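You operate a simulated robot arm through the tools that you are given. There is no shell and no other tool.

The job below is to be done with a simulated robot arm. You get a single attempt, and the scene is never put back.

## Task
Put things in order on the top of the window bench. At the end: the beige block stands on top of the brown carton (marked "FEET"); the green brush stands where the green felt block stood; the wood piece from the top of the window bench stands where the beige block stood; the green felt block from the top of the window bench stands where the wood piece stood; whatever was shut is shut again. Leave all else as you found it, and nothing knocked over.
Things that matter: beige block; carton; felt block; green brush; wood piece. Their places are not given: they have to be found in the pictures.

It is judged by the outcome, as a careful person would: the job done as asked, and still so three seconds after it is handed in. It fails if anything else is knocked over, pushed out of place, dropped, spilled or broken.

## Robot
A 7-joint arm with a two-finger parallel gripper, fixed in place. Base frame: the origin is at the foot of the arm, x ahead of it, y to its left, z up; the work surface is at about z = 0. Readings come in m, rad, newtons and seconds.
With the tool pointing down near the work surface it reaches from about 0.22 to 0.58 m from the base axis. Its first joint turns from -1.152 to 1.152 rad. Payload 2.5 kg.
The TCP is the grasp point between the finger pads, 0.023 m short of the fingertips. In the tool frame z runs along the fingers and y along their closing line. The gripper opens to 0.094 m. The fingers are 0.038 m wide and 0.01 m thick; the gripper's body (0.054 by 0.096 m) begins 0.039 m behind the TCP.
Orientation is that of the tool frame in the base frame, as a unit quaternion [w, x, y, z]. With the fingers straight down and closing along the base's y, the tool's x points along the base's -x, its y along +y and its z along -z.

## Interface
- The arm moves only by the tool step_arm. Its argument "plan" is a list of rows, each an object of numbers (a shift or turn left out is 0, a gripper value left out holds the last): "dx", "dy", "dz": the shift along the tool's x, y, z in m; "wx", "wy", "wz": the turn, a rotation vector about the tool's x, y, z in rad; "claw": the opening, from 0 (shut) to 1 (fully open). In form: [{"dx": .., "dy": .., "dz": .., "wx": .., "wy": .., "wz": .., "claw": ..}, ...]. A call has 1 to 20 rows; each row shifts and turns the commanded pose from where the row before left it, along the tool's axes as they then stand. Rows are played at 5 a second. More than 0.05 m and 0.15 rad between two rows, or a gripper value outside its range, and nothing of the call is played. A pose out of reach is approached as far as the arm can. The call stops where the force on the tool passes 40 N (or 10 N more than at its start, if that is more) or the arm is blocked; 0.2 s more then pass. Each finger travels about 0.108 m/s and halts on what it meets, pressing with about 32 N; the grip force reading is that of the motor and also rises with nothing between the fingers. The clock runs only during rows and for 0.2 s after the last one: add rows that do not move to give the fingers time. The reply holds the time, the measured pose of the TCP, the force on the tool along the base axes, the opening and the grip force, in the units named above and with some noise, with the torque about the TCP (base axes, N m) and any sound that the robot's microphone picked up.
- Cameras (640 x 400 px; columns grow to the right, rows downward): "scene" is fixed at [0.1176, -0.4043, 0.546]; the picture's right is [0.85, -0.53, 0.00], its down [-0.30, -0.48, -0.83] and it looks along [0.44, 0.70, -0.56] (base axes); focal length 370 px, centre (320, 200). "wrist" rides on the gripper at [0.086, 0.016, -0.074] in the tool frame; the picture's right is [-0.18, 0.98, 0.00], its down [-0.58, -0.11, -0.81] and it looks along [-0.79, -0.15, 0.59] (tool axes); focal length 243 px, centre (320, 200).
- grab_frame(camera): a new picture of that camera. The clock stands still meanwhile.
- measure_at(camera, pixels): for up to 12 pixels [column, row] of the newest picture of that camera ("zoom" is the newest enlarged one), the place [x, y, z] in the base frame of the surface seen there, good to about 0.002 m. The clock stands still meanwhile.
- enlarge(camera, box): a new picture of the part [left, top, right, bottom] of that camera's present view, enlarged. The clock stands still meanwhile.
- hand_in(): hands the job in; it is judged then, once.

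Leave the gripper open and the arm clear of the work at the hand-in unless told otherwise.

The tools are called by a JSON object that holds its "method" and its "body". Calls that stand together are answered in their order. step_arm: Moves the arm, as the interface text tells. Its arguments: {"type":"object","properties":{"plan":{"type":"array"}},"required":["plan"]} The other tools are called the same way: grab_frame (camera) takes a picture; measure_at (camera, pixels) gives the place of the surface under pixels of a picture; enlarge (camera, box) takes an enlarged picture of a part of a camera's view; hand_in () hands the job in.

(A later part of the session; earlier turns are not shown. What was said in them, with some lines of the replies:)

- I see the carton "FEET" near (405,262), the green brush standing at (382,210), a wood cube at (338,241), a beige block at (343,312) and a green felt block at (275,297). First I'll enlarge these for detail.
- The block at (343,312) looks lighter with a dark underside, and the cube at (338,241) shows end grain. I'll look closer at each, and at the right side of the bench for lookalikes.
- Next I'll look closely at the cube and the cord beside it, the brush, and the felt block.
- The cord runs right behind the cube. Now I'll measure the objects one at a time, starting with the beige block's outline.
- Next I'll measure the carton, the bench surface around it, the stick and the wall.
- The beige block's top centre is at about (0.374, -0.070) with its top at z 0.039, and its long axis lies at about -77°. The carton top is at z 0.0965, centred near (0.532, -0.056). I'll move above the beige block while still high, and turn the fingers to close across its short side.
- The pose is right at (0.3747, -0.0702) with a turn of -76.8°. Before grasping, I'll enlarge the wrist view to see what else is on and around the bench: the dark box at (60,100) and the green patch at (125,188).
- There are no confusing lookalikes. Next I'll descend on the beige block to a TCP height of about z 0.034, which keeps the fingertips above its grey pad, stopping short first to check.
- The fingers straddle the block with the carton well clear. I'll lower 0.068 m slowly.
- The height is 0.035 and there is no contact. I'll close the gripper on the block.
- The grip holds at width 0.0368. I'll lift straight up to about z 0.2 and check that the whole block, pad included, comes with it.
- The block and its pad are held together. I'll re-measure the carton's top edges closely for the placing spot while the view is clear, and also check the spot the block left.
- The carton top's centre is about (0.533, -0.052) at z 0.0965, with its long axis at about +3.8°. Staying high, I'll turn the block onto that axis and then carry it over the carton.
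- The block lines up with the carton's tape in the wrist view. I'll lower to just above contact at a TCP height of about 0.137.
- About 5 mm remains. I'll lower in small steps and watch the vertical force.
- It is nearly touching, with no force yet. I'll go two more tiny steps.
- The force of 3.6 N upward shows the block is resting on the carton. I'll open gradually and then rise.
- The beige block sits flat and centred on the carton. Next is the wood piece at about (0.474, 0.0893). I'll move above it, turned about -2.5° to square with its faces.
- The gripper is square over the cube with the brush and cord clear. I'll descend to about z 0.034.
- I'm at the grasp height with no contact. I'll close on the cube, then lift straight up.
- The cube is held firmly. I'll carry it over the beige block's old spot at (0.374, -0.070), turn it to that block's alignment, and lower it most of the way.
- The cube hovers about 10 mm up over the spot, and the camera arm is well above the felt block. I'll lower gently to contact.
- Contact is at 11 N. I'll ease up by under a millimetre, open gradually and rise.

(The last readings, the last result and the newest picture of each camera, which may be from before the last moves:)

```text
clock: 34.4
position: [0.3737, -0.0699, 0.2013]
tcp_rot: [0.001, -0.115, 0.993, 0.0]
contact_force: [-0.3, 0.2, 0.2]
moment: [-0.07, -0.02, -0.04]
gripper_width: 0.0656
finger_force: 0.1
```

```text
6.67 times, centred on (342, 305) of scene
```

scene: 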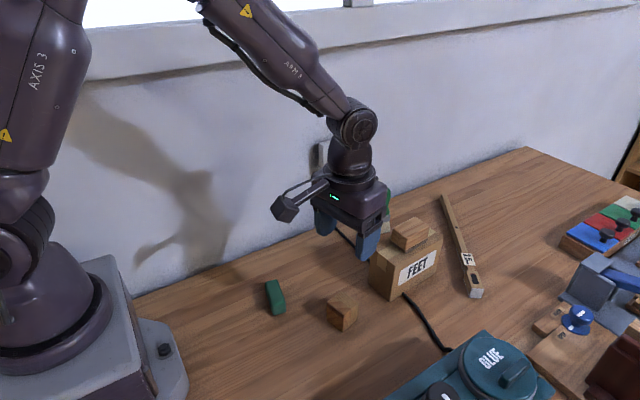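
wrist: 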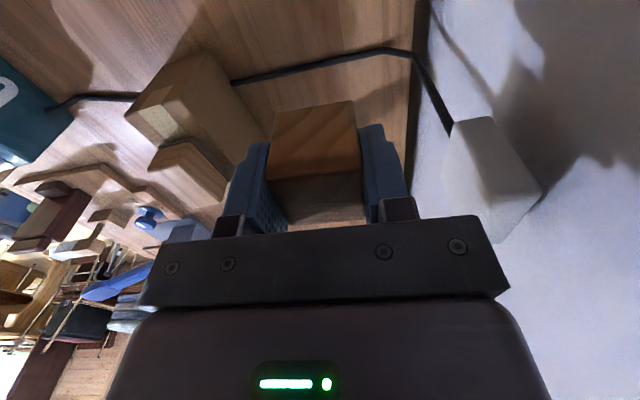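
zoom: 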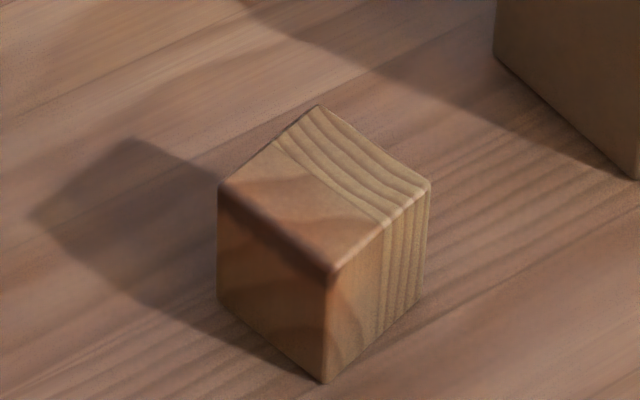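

The cube is standing. I'll measure its corners to confirm its place, and re-measure the felt block's top for the next grasp.

{"method": "measure_at", "body": {"camera": "zoom", "pixels": [[317, 112], [228, 185], [422, 188], [332, 265], [325, 190], [323, 378], [422, 305], [220, 298]]}}

{"method": "enlarge", "body": {"camera": "scene", "box": [245, 270, 309, 325]}}

{"method": "measure_at", "body": {"camera": "zoom", "pixels": [[240, 92], [318, 74], [292, 250], [376, 228], [280, 80], [335, 242], [268, 165], [345, 150], [305, 160], [292, 322], [384, 300], [240, 150]]}}

```text
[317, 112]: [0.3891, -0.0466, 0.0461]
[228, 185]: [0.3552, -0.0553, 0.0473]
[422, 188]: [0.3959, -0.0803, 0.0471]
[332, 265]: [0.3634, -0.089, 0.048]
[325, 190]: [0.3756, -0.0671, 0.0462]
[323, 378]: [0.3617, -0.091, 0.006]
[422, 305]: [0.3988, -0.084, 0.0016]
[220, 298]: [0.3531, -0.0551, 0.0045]
```

```text
7.27 times, centred on (277, 298) of scene
```

zoom: 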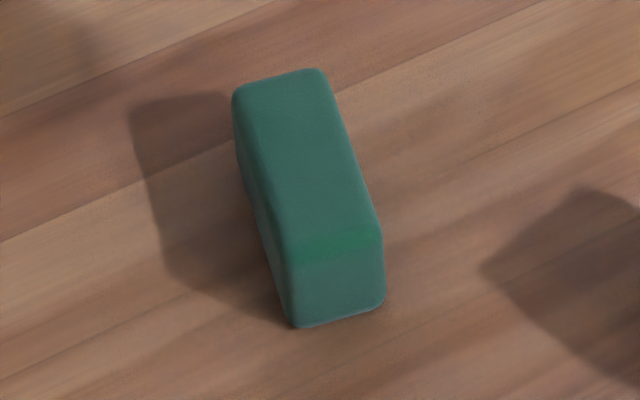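

```text
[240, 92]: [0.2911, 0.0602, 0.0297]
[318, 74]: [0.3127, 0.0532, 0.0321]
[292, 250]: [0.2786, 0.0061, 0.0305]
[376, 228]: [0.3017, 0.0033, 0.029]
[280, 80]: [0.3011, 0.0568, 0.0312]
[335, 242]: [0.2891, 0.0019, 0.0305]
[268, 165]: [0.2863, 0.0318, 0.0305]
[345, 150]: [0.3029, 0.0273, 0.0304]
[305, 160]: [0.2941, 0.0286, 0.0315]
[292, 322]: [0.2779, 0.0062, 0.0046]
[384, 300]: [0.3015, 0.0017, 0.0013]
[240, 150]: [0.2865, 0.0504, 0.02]
```

The cube sits at about (0.376, -0.068), within 2–3 mm of the spot. The felt block's centre is (0.295, 0.029), its long axis at about 77.5° and its top at z 0.030. I'll move above it, aligned to close along its length.

{"method": "step_arm", "body": {"plan": [{"dx": 0.01353, "dy": 0.02863, "claw": 1.0}, {"dx": 0.01353, "dy": 0.02863}, {"dx": 0.01353, "dy": 0.02863}, {"dx": 0.01353, "dy": 0.02863}, {"wz": 0.1125}, {"wz": 0.1125}, {"wz": 0.1125}, {"wz": 0.1125}, {"dz": 0.03}, {"dz": 0.03}, {"dz": 0.03}, {}, {}]}}

{"method": "grab_frame", "body": {"camera": "scene"}}

{"method": "enlarge", "body": {"camera": "scene", "box": [200, 200, 340, 340]}}

```text
clock: 37.2
position: [0.2956, 0.0297, 0.1104]
tcp_rot: [-0.001, 0.109, 0.994, 0.0]
contact_force: [0.4, 0.6, 0.5]
moment: [0.01, 0.03, -0.03]
gripper_width: 0.094
finger_force: 0.1
```

```text
taken
```

scene: 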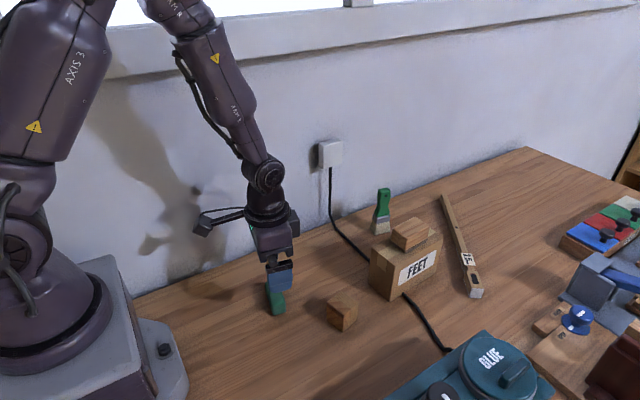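

```text
2.86 times, centred on (270, 270) of scene
```

zoom: 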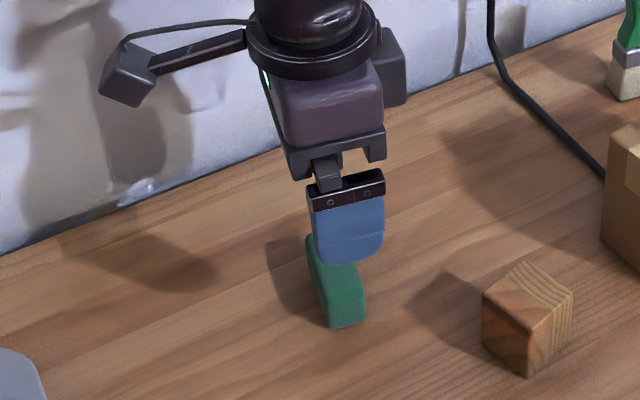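

The gripper is over the felt block with everything clear. I'll descend to about z 0.028, which puts the fingertips about 5 mm above the bench.

{"method": "step_arm", "body": {"plan": [{"dz": 0.025}, {"dz": 0.025}, {"dz": 0.02}, {"dz": 0.0128}, {}, {}]}}

{"method": "enlarge", "body": {"camera": "scene", "box": [200, 220, 340, 340]}}

```text
clock: 38.6
position: [0.2961, 0.0284, 0.0275]
tcp_rot: [0.0, 0.108, 0.994, 0.0]
contact_force: [0.1, 0.3, 0.6]
moment: [-0.01, -0.01, -0.01]
gripper_width: 0.094
finger_force: 0.1
```

```text
3.33 times, centred on (270, 280) of scene
```

zoom: 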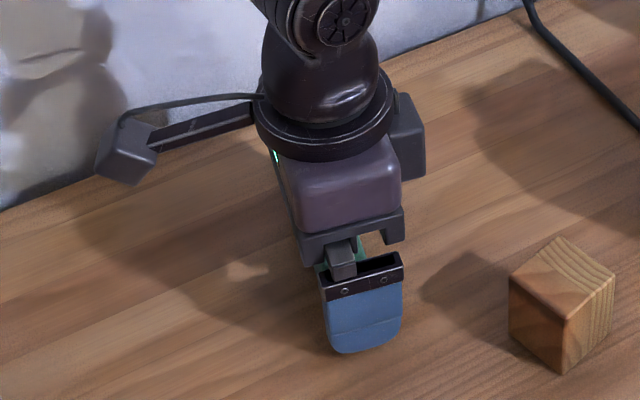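

I'll close on the felt block, then lift it.

{"method": "step_arm", "body": {"plan": [{"claw": 0.0}, {}, {}, {}, {}]}}

{"method": "step_arm", "body": {"plan": [{"dz": -0.005}, {"dz": -0.015}, {"dz": -0.03}, {"dz": -0.035}, {"dz": -0.035}, {"dz": -0.035}, {}]}}

{"method": "grab_frame", "body": {"camera": "scene"}}

{"method": "enlarge", "body": {"camera": "scene", "box": [220, 150, 340, 280]}}

{"method": "grab_frame", "body": {"camera": "wrist"}}

```text
clock: 39.8
position: [0.2951, 0.0287, 0.0277]
tcp_rot: [0.0, 0.11, 0.994, 0.0]
contact_force: [0.5, 0.0, 0.4]
moment: [0.02, -0.03, 0.03]
gripper_width: 0.061
finger_force: 32.3
```

```text
clock: 41.4
position: [0.2957, 0.0313, 0.183]
tcp_rot: [0.0, 0.109, 0.994, 0.0]
contact_force: [1.1, -0.3, -0.5]
moment: [0.04, 0.01, 0.01]
gripper_width: 0.0611
finger_force: 31.7
```

```text
taken
```

scene: 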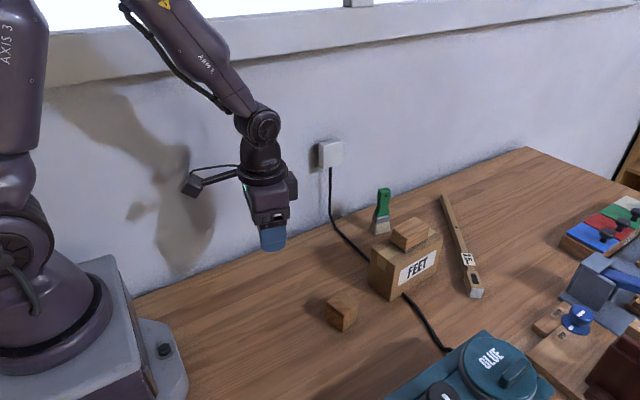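

```text
3.08 times, centred on (280, 215) of scene
```

zoom: 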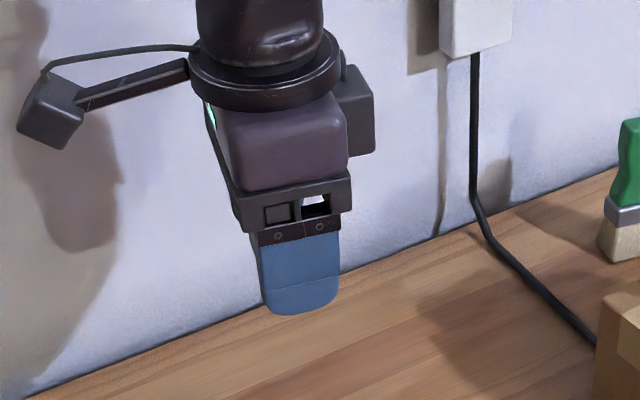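

```text
taken
```

wrist: 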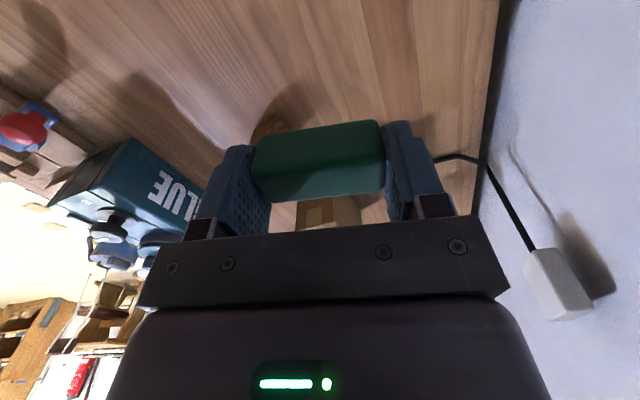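

The felt block is held, gripped 0.061 m long. I'll measure the wall outlet for clearance, then carry the felt block over the wood piece's old spot at (0.474, 0.0893), turned parallel to the bench so it stays clear of the cord.

{"method": "measure_at", "body": {"camera": "scene", "pixels": [[330, 153], [322, 160], [331, 170], [331, 200], [340, 232], [360, 250], [384, 192], [380, 228]]}}

{"method": "step_arm", "body": {"plan": [{"wz": -0.0873}, {"wz": -0.0873}, {"dx": -0.02937, "dy": 0.01134}, {"dx": -0.02937, "dy": 0.01134}, {"dx": -0.02937, "dy": 0.01134}, {"dx": -0.02937, "dy": 0.01134}, {"dx": -0.02937, "dy": 0.01134}, {"dx": -0.02937, "dy": 0.01134}, {"dz": 0.03}, {"dz": 0.03}, {"dz": 0.03}, {}, {}]}}

{"method": "grab_frame", "body": {"camera": "scene"}}

{"method": "enlarge", "body": {"camera": "scene", "box": [280, 150, 400, 280]}}

```text
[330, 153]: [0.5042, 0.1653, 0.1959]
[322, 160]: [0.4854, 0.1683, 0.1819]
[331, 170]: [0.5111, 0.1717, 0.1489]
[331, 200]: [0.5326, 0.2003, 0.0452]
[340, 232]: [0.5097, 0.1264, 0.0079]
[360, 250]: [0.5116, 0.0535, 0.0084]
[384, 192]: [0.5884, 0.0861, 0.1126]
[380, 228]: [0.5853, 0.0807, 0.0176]
```

```text
clock: 44.2
position: [0.4747, 0.0899, 0.0916]
tcp_rot: [-0.001, 0.022, 1.0, 0.0]
contact_force: [-0.4, -0.3, -0.2]
moment: [0.02, 0.03, 0.0]
gripper_width: 0.0611
finger_force: 32.4
```

```text
taken
```

scene: 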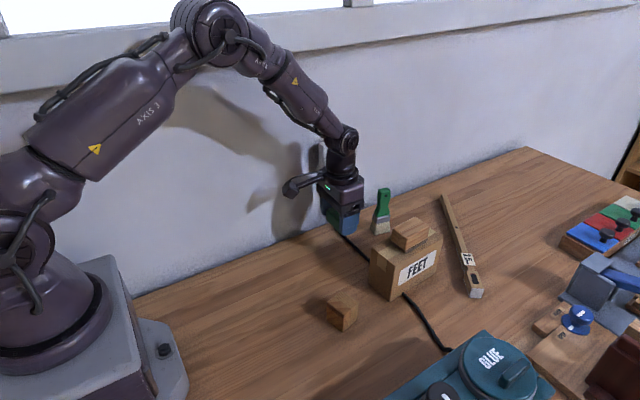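

```text
3.08 times, centred on (340, 215) of scene
```

zoom: 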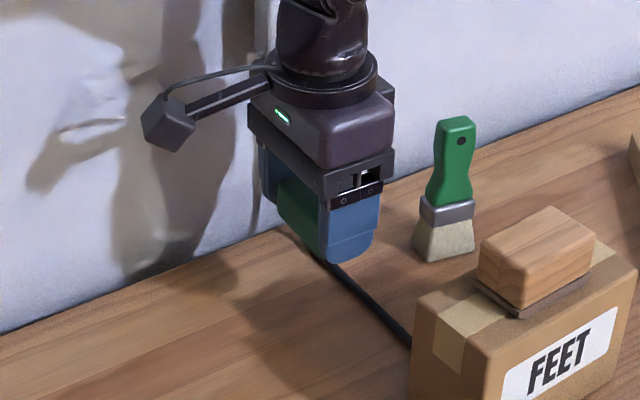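

The outlet front is at y 0.165, which is clear. I'll lower the felt block to just above the bench, then down to contact.

{"method": "step_arm", "body": {"plan": [{"dz": 0.025}, {"dz": 0.02}, {"dz": 0.012}, {"dz": 0.005}, {}, {"dz": 0.002}, {}, {}]}}

{"method": "enlarge", "body": {"camera": "scene", "box": [290, 190, 390, 280]}}

```text
clock: 46.0
position: [0.4749, 0.0902, 0.0301]
tcp_rot: [-0.001, 0.021, 1.0, 0.0]
contact_force: [-0.1, 0.4, -0.2]
moment: [0.01, -0.03, 0.02]
gripper_width: 0.0608
finger_force: 32.0
```

```text
4.44 times, centred on (340, 235) of scene
```

zoom: 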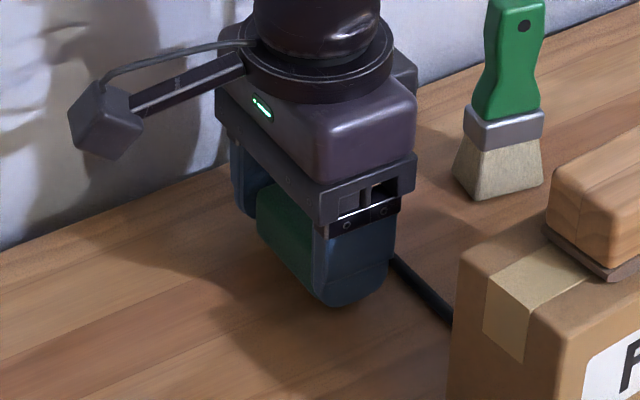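

It is about 1 mm above contact. I'll make the final small steps.

{"method": "step_arm", "body": {"plan": [{"dz": 0.0007}, {}, {"dz": 0.0005}, {}, {}]}}

```text
clock: 47.2
position: [0.475, 0.0901, 0.0293]
tcp_rot: [0.0, 0.022, 1.0, 0.0]
contact_force: [-0.3, -0.4, -0.2]
moment: [-0.02, -0.02, 0.0]
gripper_width: 0.0609
finger_force: 32.2
```

{"method": "step_arm", "body": {"plan": [{"dz": 0.0006}, {}, {"dz": 0.0005}, {}, {}]}}

```text
clock: 48.4
position: [0.4753, 0.0907, 0.0277]
tcp_rot: [0.001, 0.022, 1.0, 0.0]
contact_force: [-2.5, -0.9, 13.3]
moment: [-0.04, 0.1, -0.01]
gripper_width: 0.0606
finger_force: 31.5
```

There is contact at 13 N. I'll ease up slightly, open gradually and rise.

{"method": "step_arm", "body": {"plan": [{"dz": -0.0006}, {"claw": 0.7}, {"claw": 0.78}, {"claw": 0.88}, {}, {"dz": -0.01}, {"dz": -0.02}, {"dz": -0.03}, {"dz": -0.035}, {"dz": -0.035}, {"dz": -0.035}, {}]}}

{"method": "grab_frame", "body": {"camera": "scene"}}

{"method": "enlarge", "body": {"camera": "scene", "box": [300, 180, 420, 280]}}

```text
clock: 51.0
position: [0.4734, 0.0893, 0.191]
tcp_rot: [0.0, 0.022, 1.0, -0.001]
contact_force: [0.0, -0.3, 0.4]
moment: [0.03, 0.02, 0.01]
gripper_width: 0.0828
finger_force: 0.1
```

```text
taken
```

scene: 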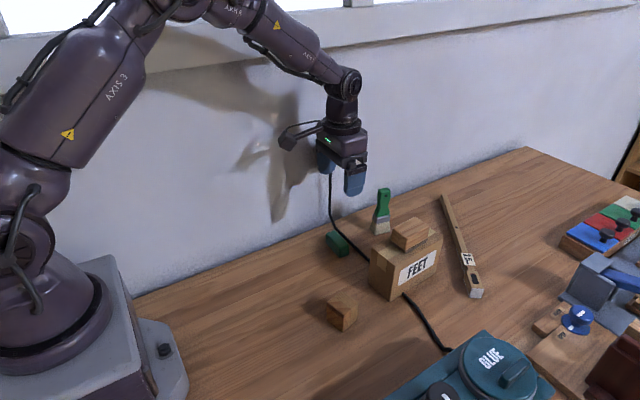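

```text
4.00 times, centred on (360, 230) of scene
```

zoom: 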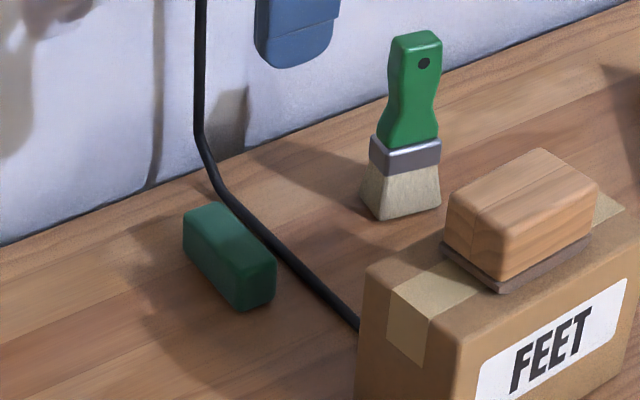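

The felt block is down, clear of the cord. Next is the brush, so I'll measure its top face, handle and bristles closely.

{"method": "enlarge", "body": {"camera": "scene", "box": [362, 182, 402, 212]}}

{"method": "measure_at", "body": {"camera": "zoom", "pixels": [[260, 110], [305, 110], [340, 105], [320, 85], [400, 110], [370, 90], [300, 130], [330, 300], [400, 300], [270, 300], [300, 260], [250, 180]]}}

{"method": "enlarge", "body": {"camera": "scene", "box": [362, 205, 402, 240]}}

{"method": "measure_at", "body": {"camera": "zoom", "pixels": [[220, 130], [270, 180], [430, 130], [230, 270], [275, 350], [420, 320], [350, 140], [170, 330], [250, 400]]}}

{"method": "enlarge", "body": {"camera": "wrist", "box": [280, 20, 440, 220]}}

```text
13.33 times, centred on (382, 197) of scene
```

zoom: 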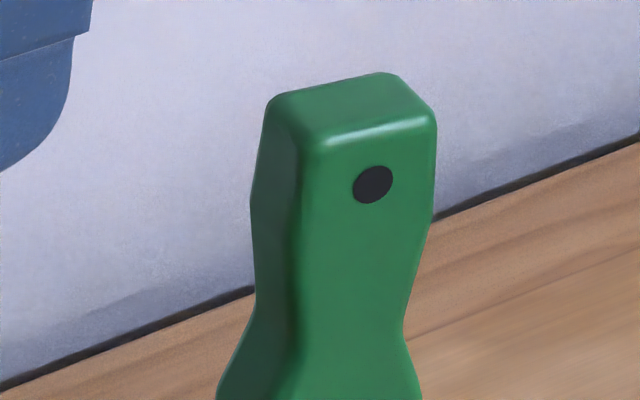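

```text
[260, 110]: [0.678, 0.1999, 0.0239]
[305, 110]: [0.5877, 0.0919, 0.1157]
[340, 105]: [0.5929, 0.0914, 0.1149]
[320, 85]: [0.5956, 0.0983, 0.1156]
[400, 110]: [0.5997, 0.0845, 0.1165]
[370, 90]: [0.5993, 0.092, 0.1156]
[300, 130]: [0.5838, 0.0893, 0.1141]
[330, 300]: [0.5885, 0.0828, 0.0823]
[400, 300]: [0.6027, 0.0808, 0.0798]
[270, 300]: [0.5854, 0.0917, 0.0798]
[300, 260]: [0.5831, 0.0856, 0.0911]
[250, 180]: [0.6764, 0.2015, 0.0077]
```

```text
11.43 times, centred on (382, 222) of scene
```

zoom: 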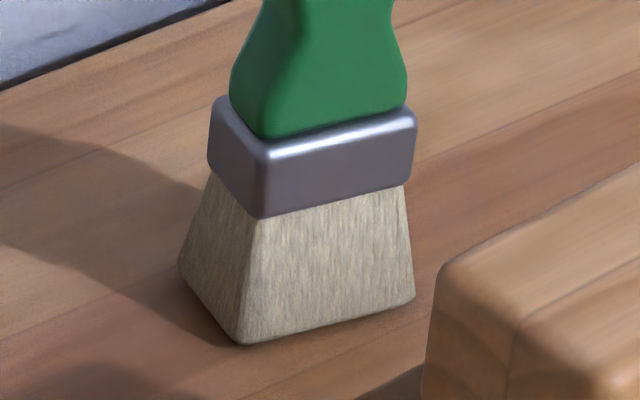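

```text
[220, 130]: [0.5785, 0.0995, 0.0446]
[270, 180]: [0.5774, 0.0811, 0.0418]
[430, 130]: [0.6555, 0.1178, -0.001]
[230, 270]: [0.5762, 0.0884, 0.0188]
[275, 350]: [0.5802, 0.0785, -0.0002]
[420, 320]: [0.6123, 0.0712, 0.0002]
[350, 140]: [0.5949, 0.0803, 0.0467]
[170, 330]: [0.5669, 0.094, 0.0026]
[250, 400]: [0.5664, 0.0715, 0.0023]
```

```text
2.00 times, centred on (360, 120) of wrist
```

zoom: 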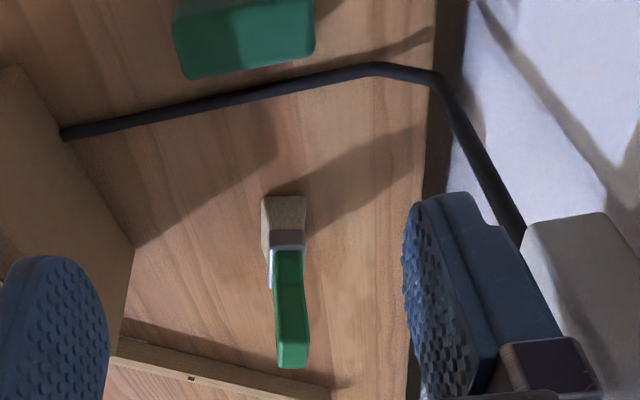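

The handle is about 0.014 thick, centred near (0.5945, 0.0895), with its top at z 0.116 and its broad face at about -14°. This is near the edge of reach, so I'll first go there high up with the tool straight down and see how far the arm gets.

{"method": "step_arm", "body": {"plan": [{"wz": 0.1, "claw": 0.65}, {"wz": 0.1}, {"dx": -0.02338, "dy": 0.00587}, {"dx": -0.02338, "dy": 0.00587}, {"dx": -0.02338, "dy": 0.00587}, {"dx": -0.02338, "dy": 0.00587}, {"dx": -0.02338, "dy": 0.00587}, {}, {}]}}

{"method": "grab_frame", "body": {"camera": "scene"}}

{"method": "grab_frame", "body": {"camera": "wrist"}}

```text
clock: 53.0
position: [0.592, 0.0921, 0.1907]
tcp_rot: [-0.001, 0.122, 0.993, 0.0]
contact_force: [0.5, -0.1, -0.3]
moment: [-0.04, -0.01, 0.03]
gripper_width: 0.0609
finger_force: 0.1
```

```text
taken
```

scene: 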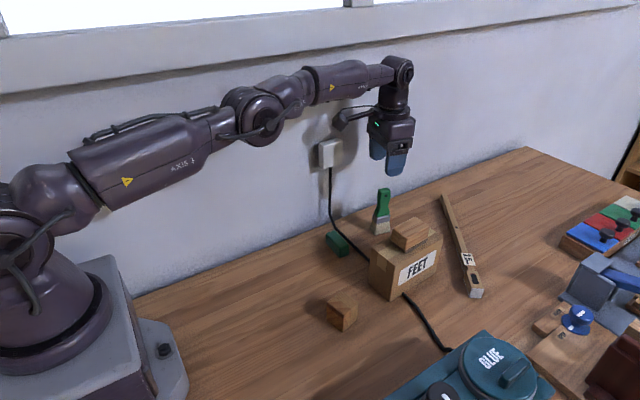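

```text
taken
```

wrist: 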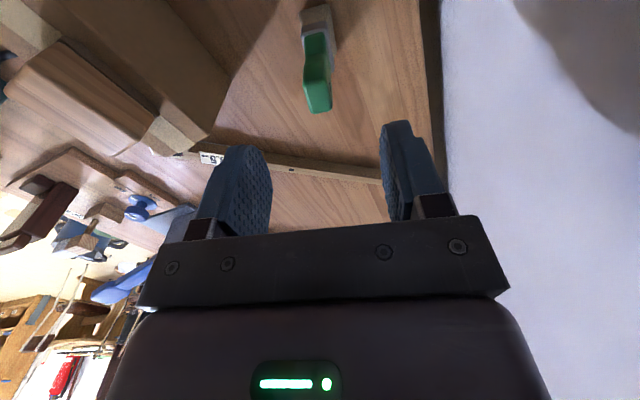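

The arm reached (0.592, 0.092) but is nearly straight. Lowering needs a little more reach, so I'll tilt the fingers outward by 0.15 rad about their closing line, pivoting at the TCP, and re-read.

{"method": "step_arm", "body": {"plan": [{"wy": -0.05}, {"wy": -0.05}, {"wy": -0.05}, {}, {}, {}]}}

{"method": "enlarge", "body": {"camera": "scene", "box": [310, 50, 440, 250]}}

{"method": "grab_frame", "body": {"camera": "wrist"}}

```text
clock: 54.4
position: [0.5947, 0.0912, 0.1928]
tcp_rot: [0.075, 0.122, 0.99, -0.009]
contact_force: [-0.2, 0.2, 0.0]
moment: [-0.01, 0.01, -0.04]
gripper_width: 0.0612
finger_force: 0.0
```

```text
2.00 times, centred on (375, 150) of scene
```

zoom: 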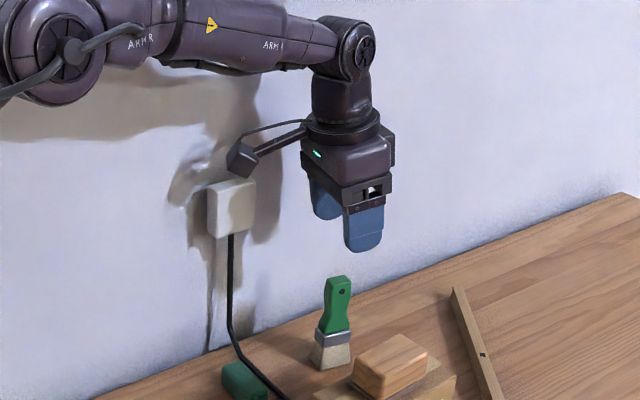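

```text
taken
```

wrist: 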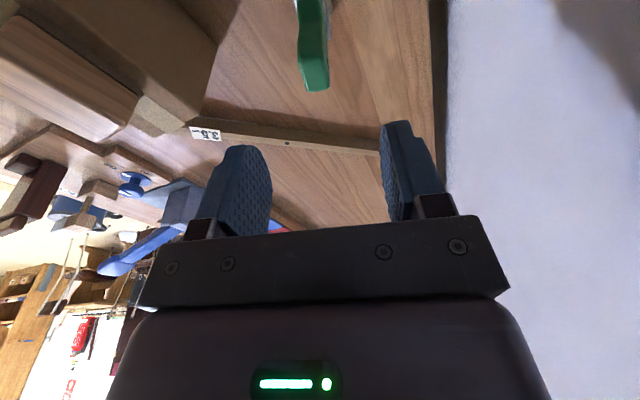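

As the wrist lowers, the camera arm will pass in front of the outlet. I'll measure both in the present scene view.

{"method": "enlarge", "body": {"camera": "scene", "box": [310, 90, 400, 180]}}

{"method": "measure_at", "body": {"camera": "zoom", "pixels": [[160, 165], [190, 160], [195, 120], [135, 180], [170, 200], [90, 280], [110, 240], [60, 300], [180, 250], [100, 340], [250, 120]]}}

```text
4.44 times, centred on (355, 135) of scene
```

zoom: 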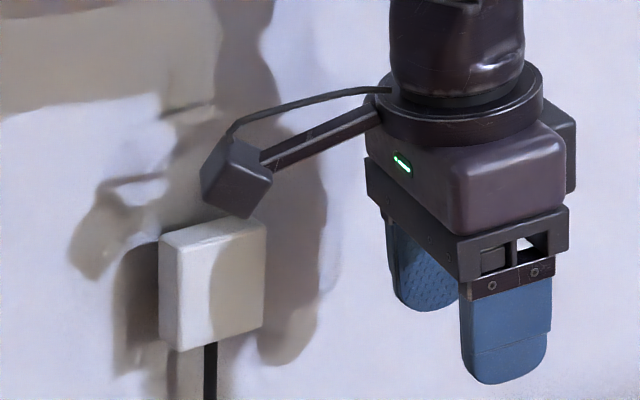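

```text
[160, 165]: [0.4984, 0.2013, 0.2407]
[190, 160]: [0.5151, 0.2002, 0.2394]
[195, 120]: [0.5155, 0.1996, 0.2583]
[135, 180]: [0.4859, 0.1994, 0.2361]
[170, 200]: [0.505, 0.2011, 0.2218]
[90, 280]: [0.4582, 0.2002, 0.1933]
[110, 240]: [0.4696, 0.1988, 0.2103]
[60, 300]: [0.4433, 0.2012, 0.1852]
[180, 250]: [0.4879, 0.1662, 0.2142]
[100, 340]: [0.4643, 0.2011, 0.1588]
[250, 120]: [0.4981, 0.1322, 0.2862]
```

{"method": "measure_at", "body": {"camera": "zoom", "pixels": [[230, 160], [210, 195], [255, 195], [265, 180], [240, 210], [205, 175], [215, 225], [260, 235], [320, 150], [210, 280], [575, 150], [230, 145]]}}

```text
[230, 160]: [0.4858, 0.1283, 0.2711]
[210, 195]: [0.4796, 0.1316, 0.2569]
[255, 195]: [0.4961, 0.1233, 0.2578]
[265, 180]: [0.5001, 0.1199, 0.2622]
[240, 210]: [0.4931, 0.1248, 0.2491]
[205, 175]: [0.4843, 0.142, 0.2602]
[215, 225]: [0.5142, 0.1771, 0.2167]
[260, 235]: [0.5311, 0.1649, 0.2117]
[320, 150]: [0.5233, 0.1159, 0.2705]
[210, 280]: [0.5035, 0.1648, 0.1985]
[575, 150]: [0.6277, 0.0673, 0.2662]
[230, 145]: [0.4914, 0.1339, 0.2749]
```

The camera box reaches about y 0.145 and the outlet front is at y 0.165, so a straight vertical descent clears it by over 1 cm. I'll lower 0.04 m vertically and check the alignment with the handle.

{"method": "step_arm", "body": {"plan": [{"dx": 0.00299, "dz": 0.01978}, {"dx": 0.00299, "dz": 0.01978}, {}, {}]}}

{"method": "enlarge", "body": {"camera": "scene", "box": [330, 110, 430, 240]}}

{"method": "enlarge", "body": {"camera": "wrist", "box": [200, 0, 460, 240]}}

```text
clock: 55.4
position: [0.5951, 0.0907, 0.1515]
tcp_rot: [0.075, 0.121, 0.99, -0.009]
contact_force: [-0.8, -0.4, -0.3]
moment: [-0.02, 0.0, 0.02]
gripper_width: 0.0611
finger_force: 0.1
```

```text
3.08 times, centred on (380, 175) of scene
```

zoom: 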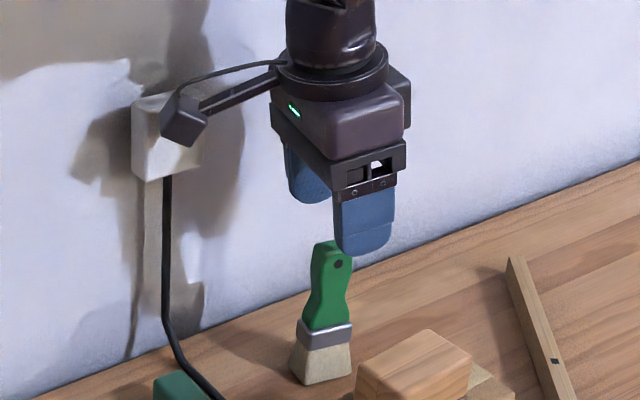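

```text
1.67 times, centred on (330, 120) of wrist
```

zoom: 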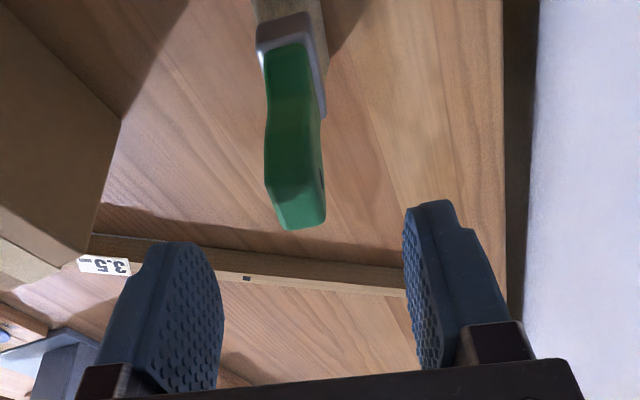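

The brush handle sits between the two fingers with over 2 cm clearance each side. I'll lower another 0.055 m vertically to a TCP height of about 0.097.

{"method": "step_arm", "body": {"plan": [{"dx": 0.00206, "dz": 0.01363}, {"dx": 0.00206, "dz": 0.01363}, {"dx": 0.00206, "dz": 0.01363}, {"dx": 0.00206, "dz": 0.01363}, {}, {}]}}

{"method": "enlarge", "body": {"camera": "scene", "box": [330, 130, 430, 250]}}

{"method": "enlarge", "body": {"camera": "wrist", "box": [200, 0, 460, 240]}}

```text
clock: 56.8
position: [0.595, 0.0912, 0.0975]
tcp_rot: [0.074, 0.121, 0.99, -0.009]
contact_force: [-0.1, -0.2, -0.4]
moment: [0.02, -0.03, -0.03]
gripper_width: 0.0611
finger_force: 0.0
```

```text
3.33 times, centred on (380, 190) of scene
```

zoom: 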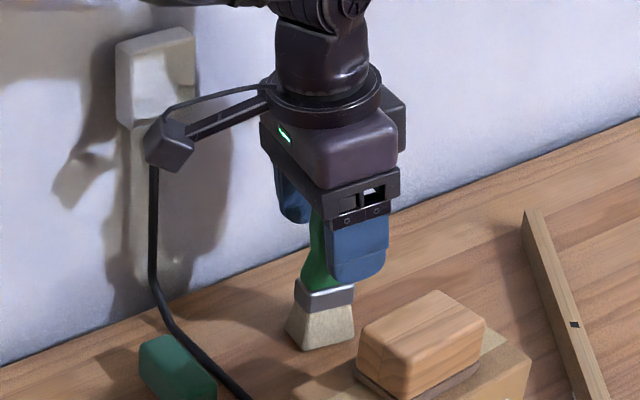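

```text
1.67 times, centred on (330, 120) of wrist
```

zoom: 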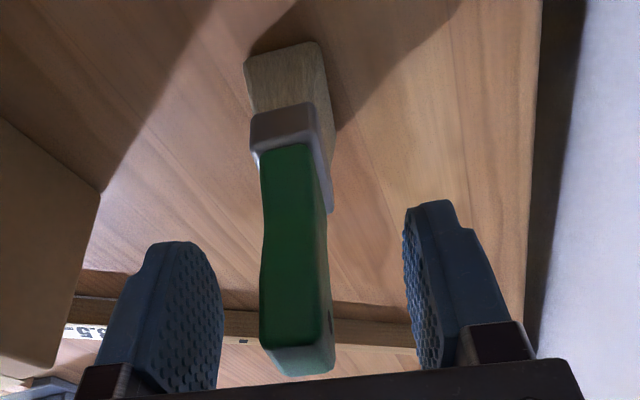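

By the measured faces, the handle is centred within about 1 mm between the fingers. I'll close in gradual steps so a finger doesn't shove the brush.

{"method": "step_arm", "body": {"plan": [{"claw": 0.4}, {"claw": 0.3}, {"claw": 0.25}, {}]}}

{"method": "enlarge", "body": {"camera": "wrist", "box": [200, 0, 460, 240]}}

{"method": "enlarge", "body": {"camera": "scene", "box": [350, 180, 420, 250]}}

```text
clock: 57.8
position: [0.5943, 0.0915, 0.0967]
tcp_rot: [0.075, 0.122, 0.99, -0.009]
contact_force: [0.6, 0.3, 0.4]
moment: [-0.05, 0.0, 0.02]
gripper_width: 0.0237
finger_force: 0.1
```

```text
1.67 times, centred on (330, 120) of wrist
```

zoom: 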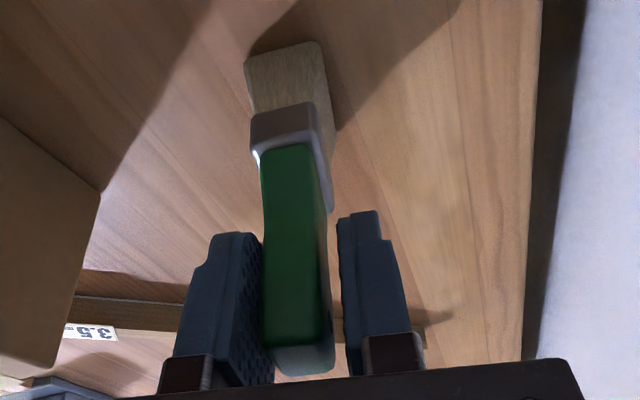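

```text
5.71 times, centred on (385, 215) of scene
```

zoom: 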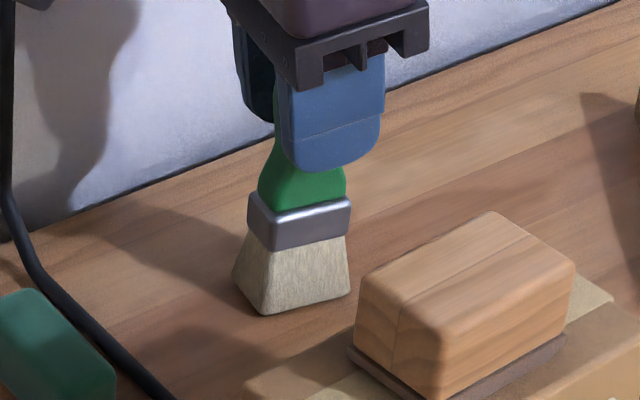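

The handle sits about 1.5–2 mm toward the left (-y) finger. I'll shift the tool 1.5 mm that way and close the rest.

{"method": "step_arm", "body": {"plan": [{"dy": -0.0015}, {}, {"claw": 0.2}, {"claw": 0.15}, {"claw": 0.1}, {"claw": 0.0}, {}, {}]}}

{"method": "enlarge", "body": {"camera": "wrist", "box": [200, 0, 460, 240]}}

{"method": "enlarge", "body": {"camera": "scene", "box": [350, 180, 420, 250]}}

```text
clock: 59.6
position: [0.5944, 0.0902, 0.0971]
tcp_rot: [0.075, 0.121, 0.99, -0.01]
contact_force: [0.5, -0.5, -0.5]
moment: [0.02, 0.0, 0.01]
gripper_width: 0.0165
finger_force: 32.2
```

```text
1.67 times, centred on (330, 120) of wrist
```

zoom: 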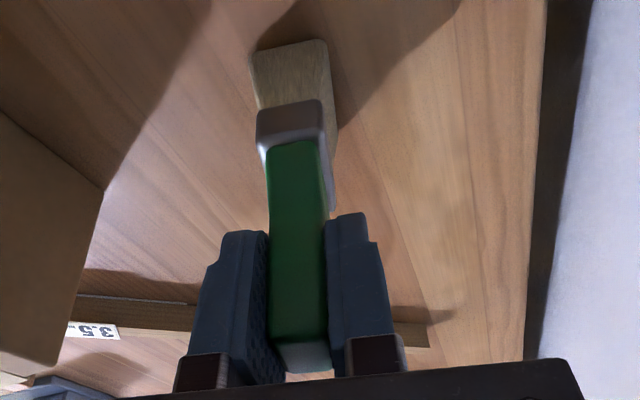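

```text
5.71 times, centred on (385, 215) of scene
```

zoom: 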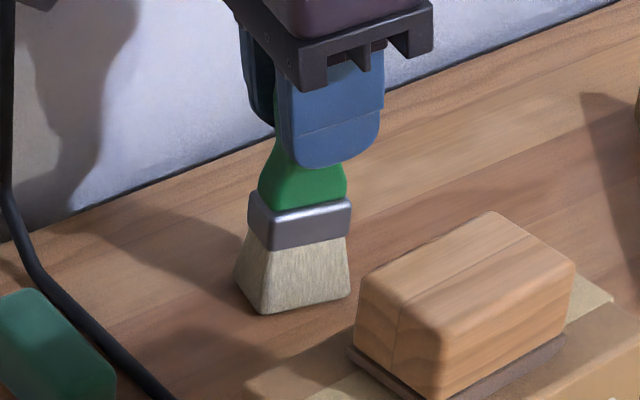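

The grip on the handle holds at width 0.0165 and the brush is still upright. I'll lift vertically 0.095 m.

{"method": "step_arm", "body": {"plan": [{"dx": -0.00142, "dz": -0.0094}, {"dx": -0.00284, "dz": -0.01879}, {"dx": -0.00284, "dz": -0.01879}, {"dx": -0.00284, "dz": -0.01879}, {"dx": -0.00284, "dz": -0.01879}, {"dx": -0.00142, "dz": -0.0094}, {}, {}]}}

{"method": "grab_frame", "body": {"camera": "scene"}}

{"method": "enlarge", "body": {"camera": "scene", "box": [330, 100, 430, 230]}}

```text
clock: 61.4
position: [0.5949, 0.0895, 0.1928]
tcp_rot: [0.074, 0.121, 0.99, -0.009]
contact_force: [-0.1, 1.3, -0.6]
moment: [0.0, 0.01, 0.0]
gripper_width: 0.0165
finger_force: 31.9
```

```text
taken
```

scene: 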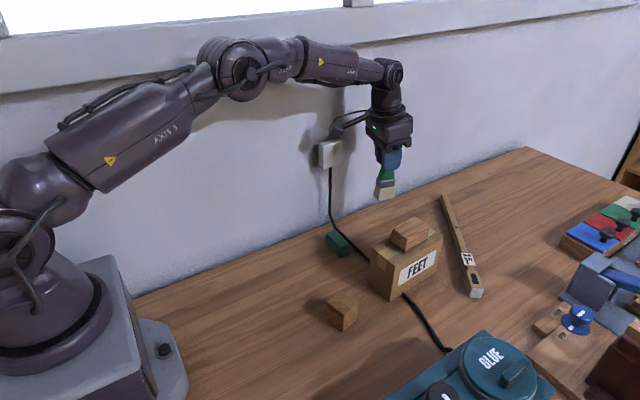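

```text
3.08 times, centred on (380, 165) of scene
```

zoom: 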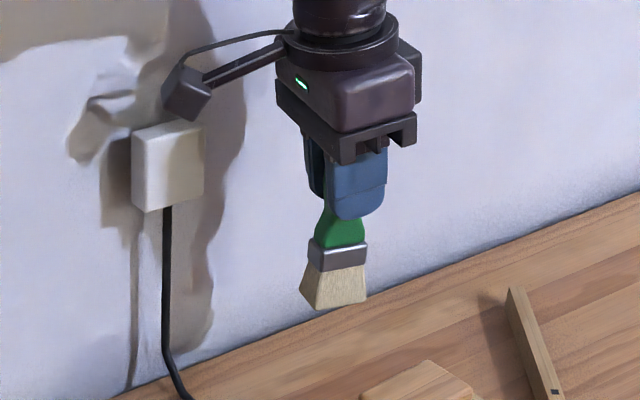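

The brush is held upright. I'll carry it level at this height to above the felt block's old spot at (0.295, 0.029), keeping the tilt so the brush stays vertical.

{"method": "step_arm", "body": {"plan": [{"dx": 0.02719, "dy": -0.01294, "dz": -0.00411}, {"dx": 0.02719, "dy": -0.01294, "dz": -0.00411}, {"dx": 0.02719, "dy": -0.01294, "dz": -0.00411}, {"dx": 0.02719, "dy": -0.01294, "dz": -0.00411}, {"dx": 0.02719, "dy": -0.01294, "dz": -0.00411}, {"dx": 0.02719, "dy": -0.01294, "dz": -0.00411}, {"dx": 0.02719, "dy": -0.01294, "dz": -0.00411}, {"dx": 0.02719, "dy": -0.01294, "dz": -0.00411}, {"dx": 0.02719, "dy": -0.01294, "dz": -0.00411}, {"dx": 0.02719, "dy": -0.01294, "dz": -0.00411}, {}, {}]}}

{"method": "grab_frame", "body": {"camera": "scene"}}

{"method": "enlarge", "body": {"camera": "scene", "box": [200, 150, 360, 330]}}

```text
clock: 64.0
position: [0.2964, 0.029, 0.1939]
tcp_rot: [0.075, 0.121, 0.99, -0.009]
contact_force: [0.3, 0.2, -0.8]
moment: [0.04, 0.02, 0.0]
gripper_width: 0.0167
finger_force: 32.0
```

```text
taken
```

scene: 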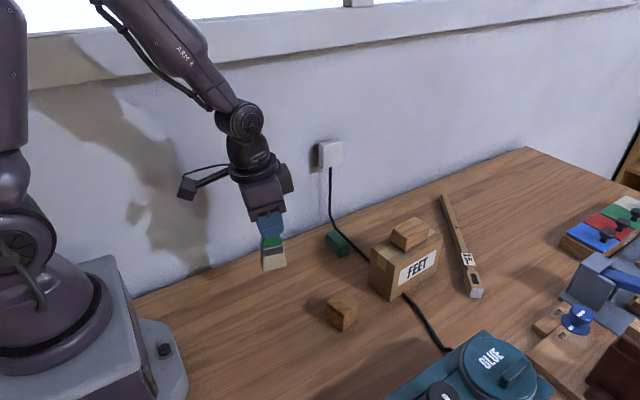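

```text
2.22 times, centred on (280, 240) of scene
```

zoom: 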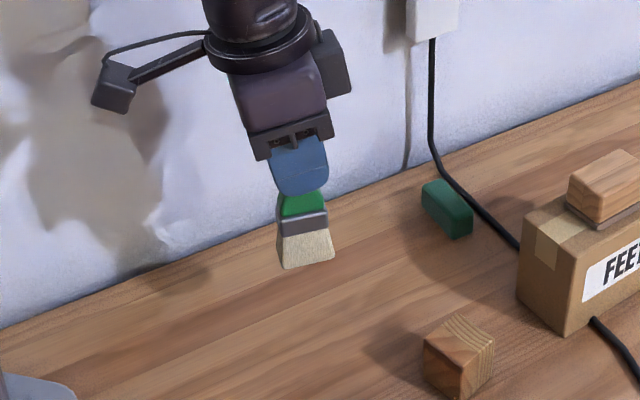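

I'm over the spot at (0.296, 0.029). I'll lower vertically 0.09 m, to about 5 mm above the bench.

{"method": "step_arm", "body": {"plan": [{"dx": 0.00269, "dz": 0.0178}, {"dx": 0.00269, "dz": 0.0178}, {"dx": 0.00269, "dz": 0.0178}, {"dx": 0.00269, "dz": 0.0178}, {"dx": 0.00269, "dz": 0.0178}, {}, {}]}}

{"method": "enlarge", "body": {"camera": "scene", "box": [220, 220, 330, 330]}}

```text
clock: 65.6
position: [0.2962, 0.0284, 0.1025]
tcp_rot: [0.075, 0.121, 0.99, -0.008]
contact_force: [0.1, -0.2, -1.7]
moment: [0.0, -0.02, 0.03]
gripper_width: 0.0167
finger_force: 32.3
```

```text
3.64 times, centred on (275, 275) of scene
```

zoom: 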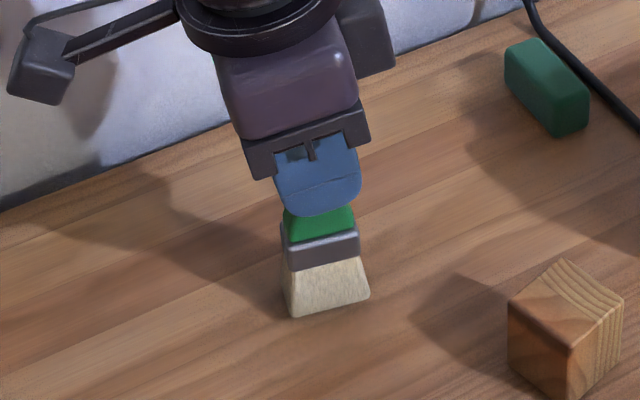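

Now fine steps down to contact, watching the force.

{"method": "step_arm", "body": {"plan": [{"dx": 0.0003, "dz": 0.002}, {"dx": 0.00022, "dz": 0.0015}, {}, {"dx": 0.0001, "dz": 0.0007}, {}, {}]}}

{"method": "enlarge", "body": {"camera": "scene", "box": [240, 260, 310, 320]}}

```text
clock: 67.0
position: [0.2961, 0.0305, 0.099]
tcp_rot: [0.074, 0.122, 0.99, -0.009]
contact_force: [-0.4, -0.3, 0.0]
moment: [0.01, 0.01, 0.0]
gripper_width: 0.0166
finger_force: 32.1
```

```text
6.67 times, centred on (275, 290) of scene
```

zoom: 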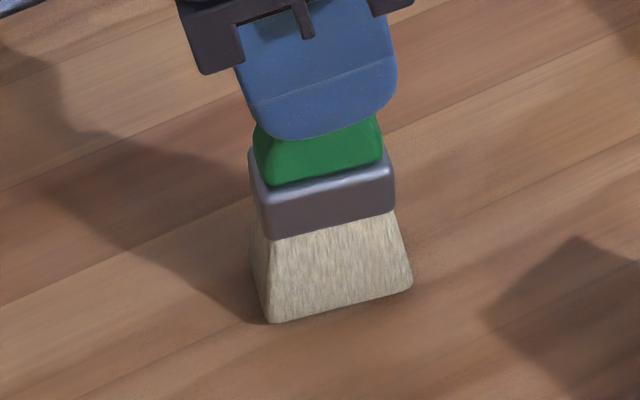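

{"method": "step_arm", "body": {"plan": [{"dx": 0.0001, "dz": 0.0006}, {}, {}]}}

```text
clock: 67.8
position: [0.295, 0.0305, 0.0979]
tcp_rot: [0.075, 0.121, 0.99, -0.01]
contact_force: [-0.2, -0.4, -0.7]
moment: [-0.01, 0.01, 0.01]
gripper_width: 0.0167
finger_force: 31.9
```

There is still no contact, so I'll take another half-millimetre at a time.

{"method": "step_arm", "body": {"plan": [{"dx": 7e-05, "dz": 0.0005}, {}, {}]}}

{"method": "step_arm", "body": {"plan": [{"dx": 6e-05, "dz": 0.0004}, {}, {}]}}

```text
clock: 68.6
position: [0.2964, 0.0304, 0.0973]
tcp_rot: [0.074, 0.121, 0.99, -0.009]
contact_force: [-3.4, -0.2, 10.1]
moment: [0.03, 0.31, 0.02]
gripper_width: 0.0165
finger_force: 32.4
```

```text
clock: 69.4
position: [0.2964, 0.031, 0.0972]
tcp_rot: [0.075, 0.122, 0.99, -0.009]
contact_force: [-4.8, -0.8, 23.8]
moment: [0.0, 0.44, 0.01]
gripper_width: 0.0167
finger_force: 32.0
```

It is now pressing at 24 N. I'll ease off about 0.7 mm so it rests lightly.

{"method": "step_arm", "body": {"plan": [{"dx": -0.0001, "dz": -0.0007}, {}, {}]}}

{"method": "enlarge", "body": {"camera": "scene", "box": [240, 260, 310, 320]}}

{"method": "grab_frame", "body": {"camera": "wrist"}}

```text
clock: 70.2
position: [0.295, 0.0301, 0.0964]
tcp_rot: [0.075, 0.12, 0.99, -0.01]
contact_force: [0.4, -0.3, 1.3]
moment: [0.0, -0.14, -0.01]
gripper_width: 0.0166
finger_force: 32.3
```

```text
6.67 times, centred on (275, 290) of scene
```

zoom: 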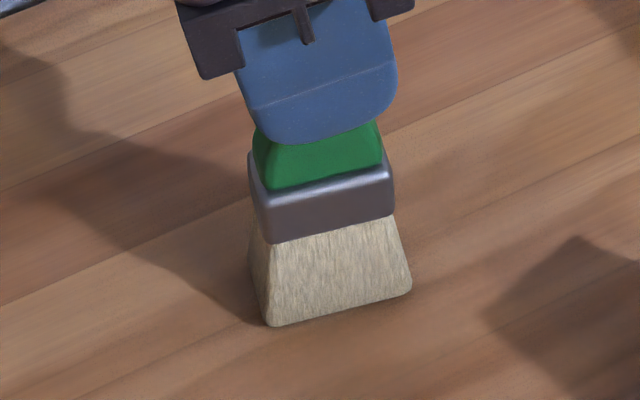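

```text
taken
```

wrist: 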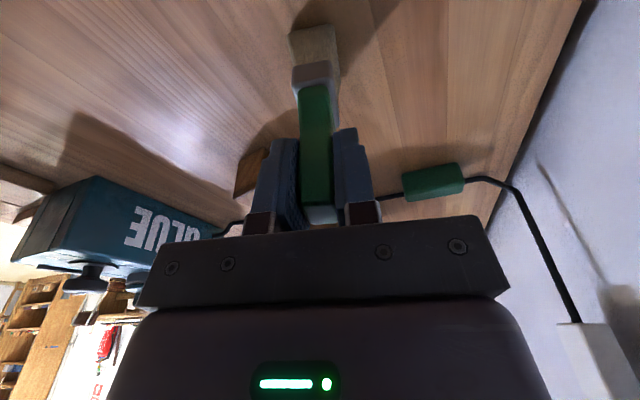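

It rests lightly, with 1.3 N and the brush upright. I'll open the fingers slowly.

{"method": "step_arm", "body": {"plan": [{"claw": 0.18}, {"claw": 0.2}, {"claw": 0.23}, {"claw": 0.28}, {"claw": 0.4}, {"claw": 0.55}, {}, {}]}}

{"method": "enlarge", "body": {"camera": "scene", "box": [220, 220, 330, 330]}}

{"method": "enlarge", "body": {"camera": "wrist", "box": [200, 0, 460, 240]}}

```text
clock: 72.0
position: [0.2951, 0.0298, 0.0976]
tcp_rot: [0.074, 0.122, 0.99, -0.01]
contact_force: [0.0, -0.7, -0.6]
moment: [0.0, 0.01, 0.02]
gripper_width: 0.0519
finger_force: 0.0
```

```text
3.64 times, centred on (275, 275) of scene
```

zoom: 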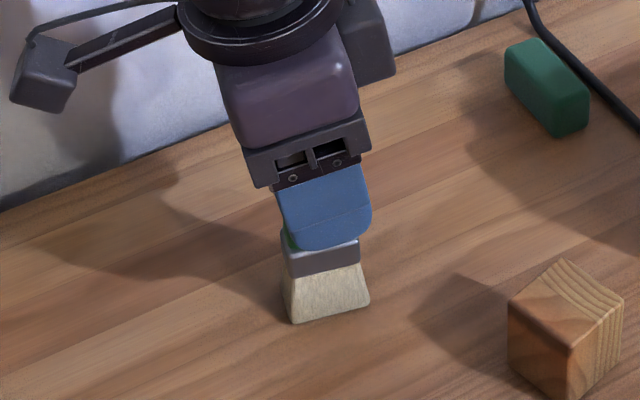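

```text
1.67 times, centred on (330, 120) of wrist
```

zoom: 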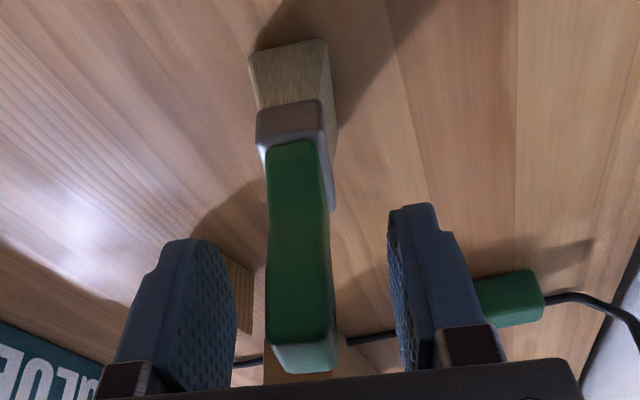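

The brush stands free. I'll rise vertically 0.12 m, keeping the fingers clear of the handle.

{"method": "step_arm", "body": {"plan": [{"dx": -0.00224, "dz": -0.01483}, {"dx": -0.00299, "dz": -0.01978}, {"dx": -0.00374, "dz": -0.02472}, {"dx": -0.00448, "dz": -0.02966}, {"dx": -0.00448, "dz": -0.02966}, {}, {}]}}

{"method": "grab_frame", "body": {"camera": "scene"}}

{"method": "enlarge", "body": {"camera": "scene", "box": [230, 220, 330, 330]}}

```text
clock: 73.6
position: [0.297, 0.0306, 0.2189]
tcp_rot: [0.074, 0.121, 0.99, -0.009]
contact_force: [0.1, 0.8, 0.1]
moment: [-0.02, 0.0, -0.01]
gripper_width: 0.0517
finger_force: 0.0
```

```text
taken
```

scene: 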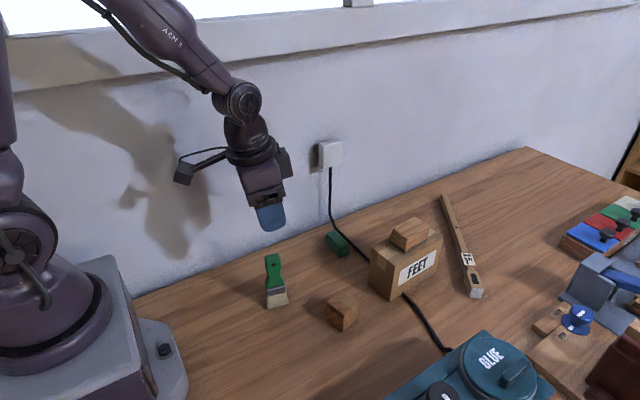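

```text
3.64 times, centred on (280, 275) of scene
```

zoom: 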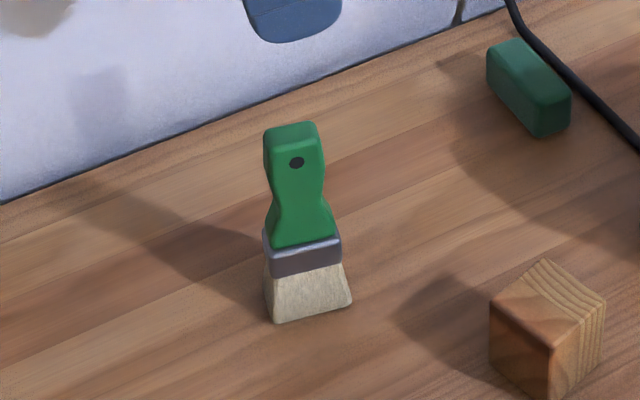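

Everything is standing. I'll verify the final places of the brush, felt block and beige block by measurement.

{"method": "measure_at", "body": {"camera": "zoom", "pixels": [[272, 318], [350, 300], [266, 295], [290, 130], [490, 60], [540, 132], [568, 95], [515, 45], [530, 80]]}}

{"method": "enlarge", "body": {"camera": "scene", "box": [320, 200, 460, 310]}}

{"method": "step_arm", "body": {"plan": [{"wy": 0.05, "claw": 1.0}, {"wy": 0.05}, {"wy": 0.05}, {"dz": -0.03}, {"dz": -0.03}, {}, {}, {}, {}]}}

{"method": "grab_frame", "body": {"camera": "scene"}}

```text
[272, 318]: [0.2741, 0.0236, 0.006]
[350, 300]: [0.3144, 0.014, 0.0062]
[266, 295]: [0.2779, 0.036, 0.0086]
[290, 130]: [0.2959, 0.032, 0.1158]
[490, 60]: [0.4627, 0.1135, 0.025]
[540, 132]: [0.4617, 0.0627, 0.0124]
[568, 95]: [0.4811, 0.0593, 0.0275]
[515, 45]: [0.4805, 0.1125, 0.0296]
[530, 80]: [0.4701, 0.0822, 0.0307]
```

```text
3.64 times, centred on (390, 255) of scene
```

zoom: 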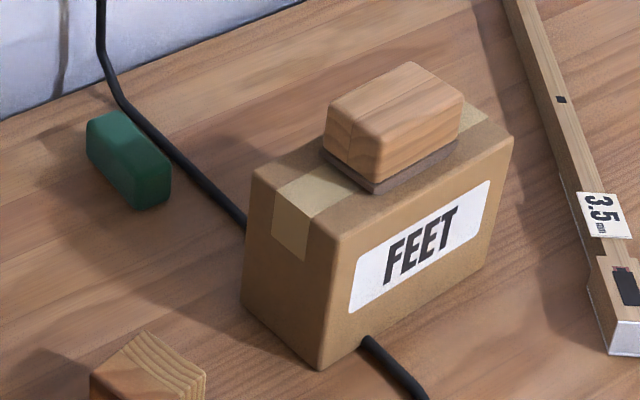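

```text
clock: 75.6
position: [0.2979, 0.0311, 0.2775]
tcp_rot: [0.001, 0.121, 0.993, 0.0]
contact_force: [0.7, 0.5, -0.3]
moment: [-0.05, 0.03, 0.0]
gripper_width: 0.094
finger_force: 0.0
```

```text
taken
```

scene: 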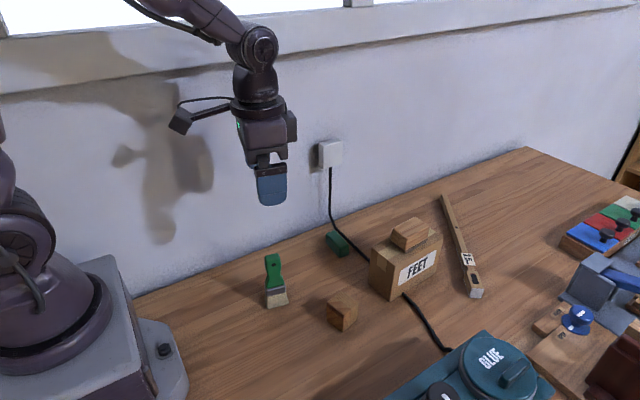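

All four pieces are where they should be:
- **Brush:** about (0.296, 0.028).
- **Felt block:** about (0.472, 0.087).
- **Wood piece:** about (0.376, -0.068).
- **Beige block:** flat on the carton.

Nothing else has moved, and nothing needed opening. The gripper is open and the arm is high and clear, so I'm handing in.

{"method": "hand_in", "body": {}}

```text
The job is handed in.
```

The job is handed in with all four pieces in place. Positions below are from my last measurements; the result of the judging wasn't shown to me.

| Piece | Where it stands now | Measured at (x, y) |
|---|---|---|
| Beige block | Flat on top of the "FEET" carton, near the middle | about (0.533, -0.053) |
| Wood piece | Where the beige block stood, within 2–3 mm | about (0.376, -0.068) |
| Green felt block | Where the wood piece stood, clear of the cord | about (0.472, 0.087) |
| Green brush | Upright on its bristles, where the felt block stood | about (0.296, 0.028) |

- **Which block was which:** I took the sanding block with the grey pad as the beige block, and the small cube as the wood piece.
- **Turned pieces:** I turned the beige block to line up with the carton. The wood piece and felt block were turned slightly when I set them down.
- **Everything else:** Nothing was knocked over or dropped in any picture I took. Nothing had to be opened, so nothing needed shutting.
- **Arm:** The gripper is open, and the arm is above the brush, well clear of the bench.
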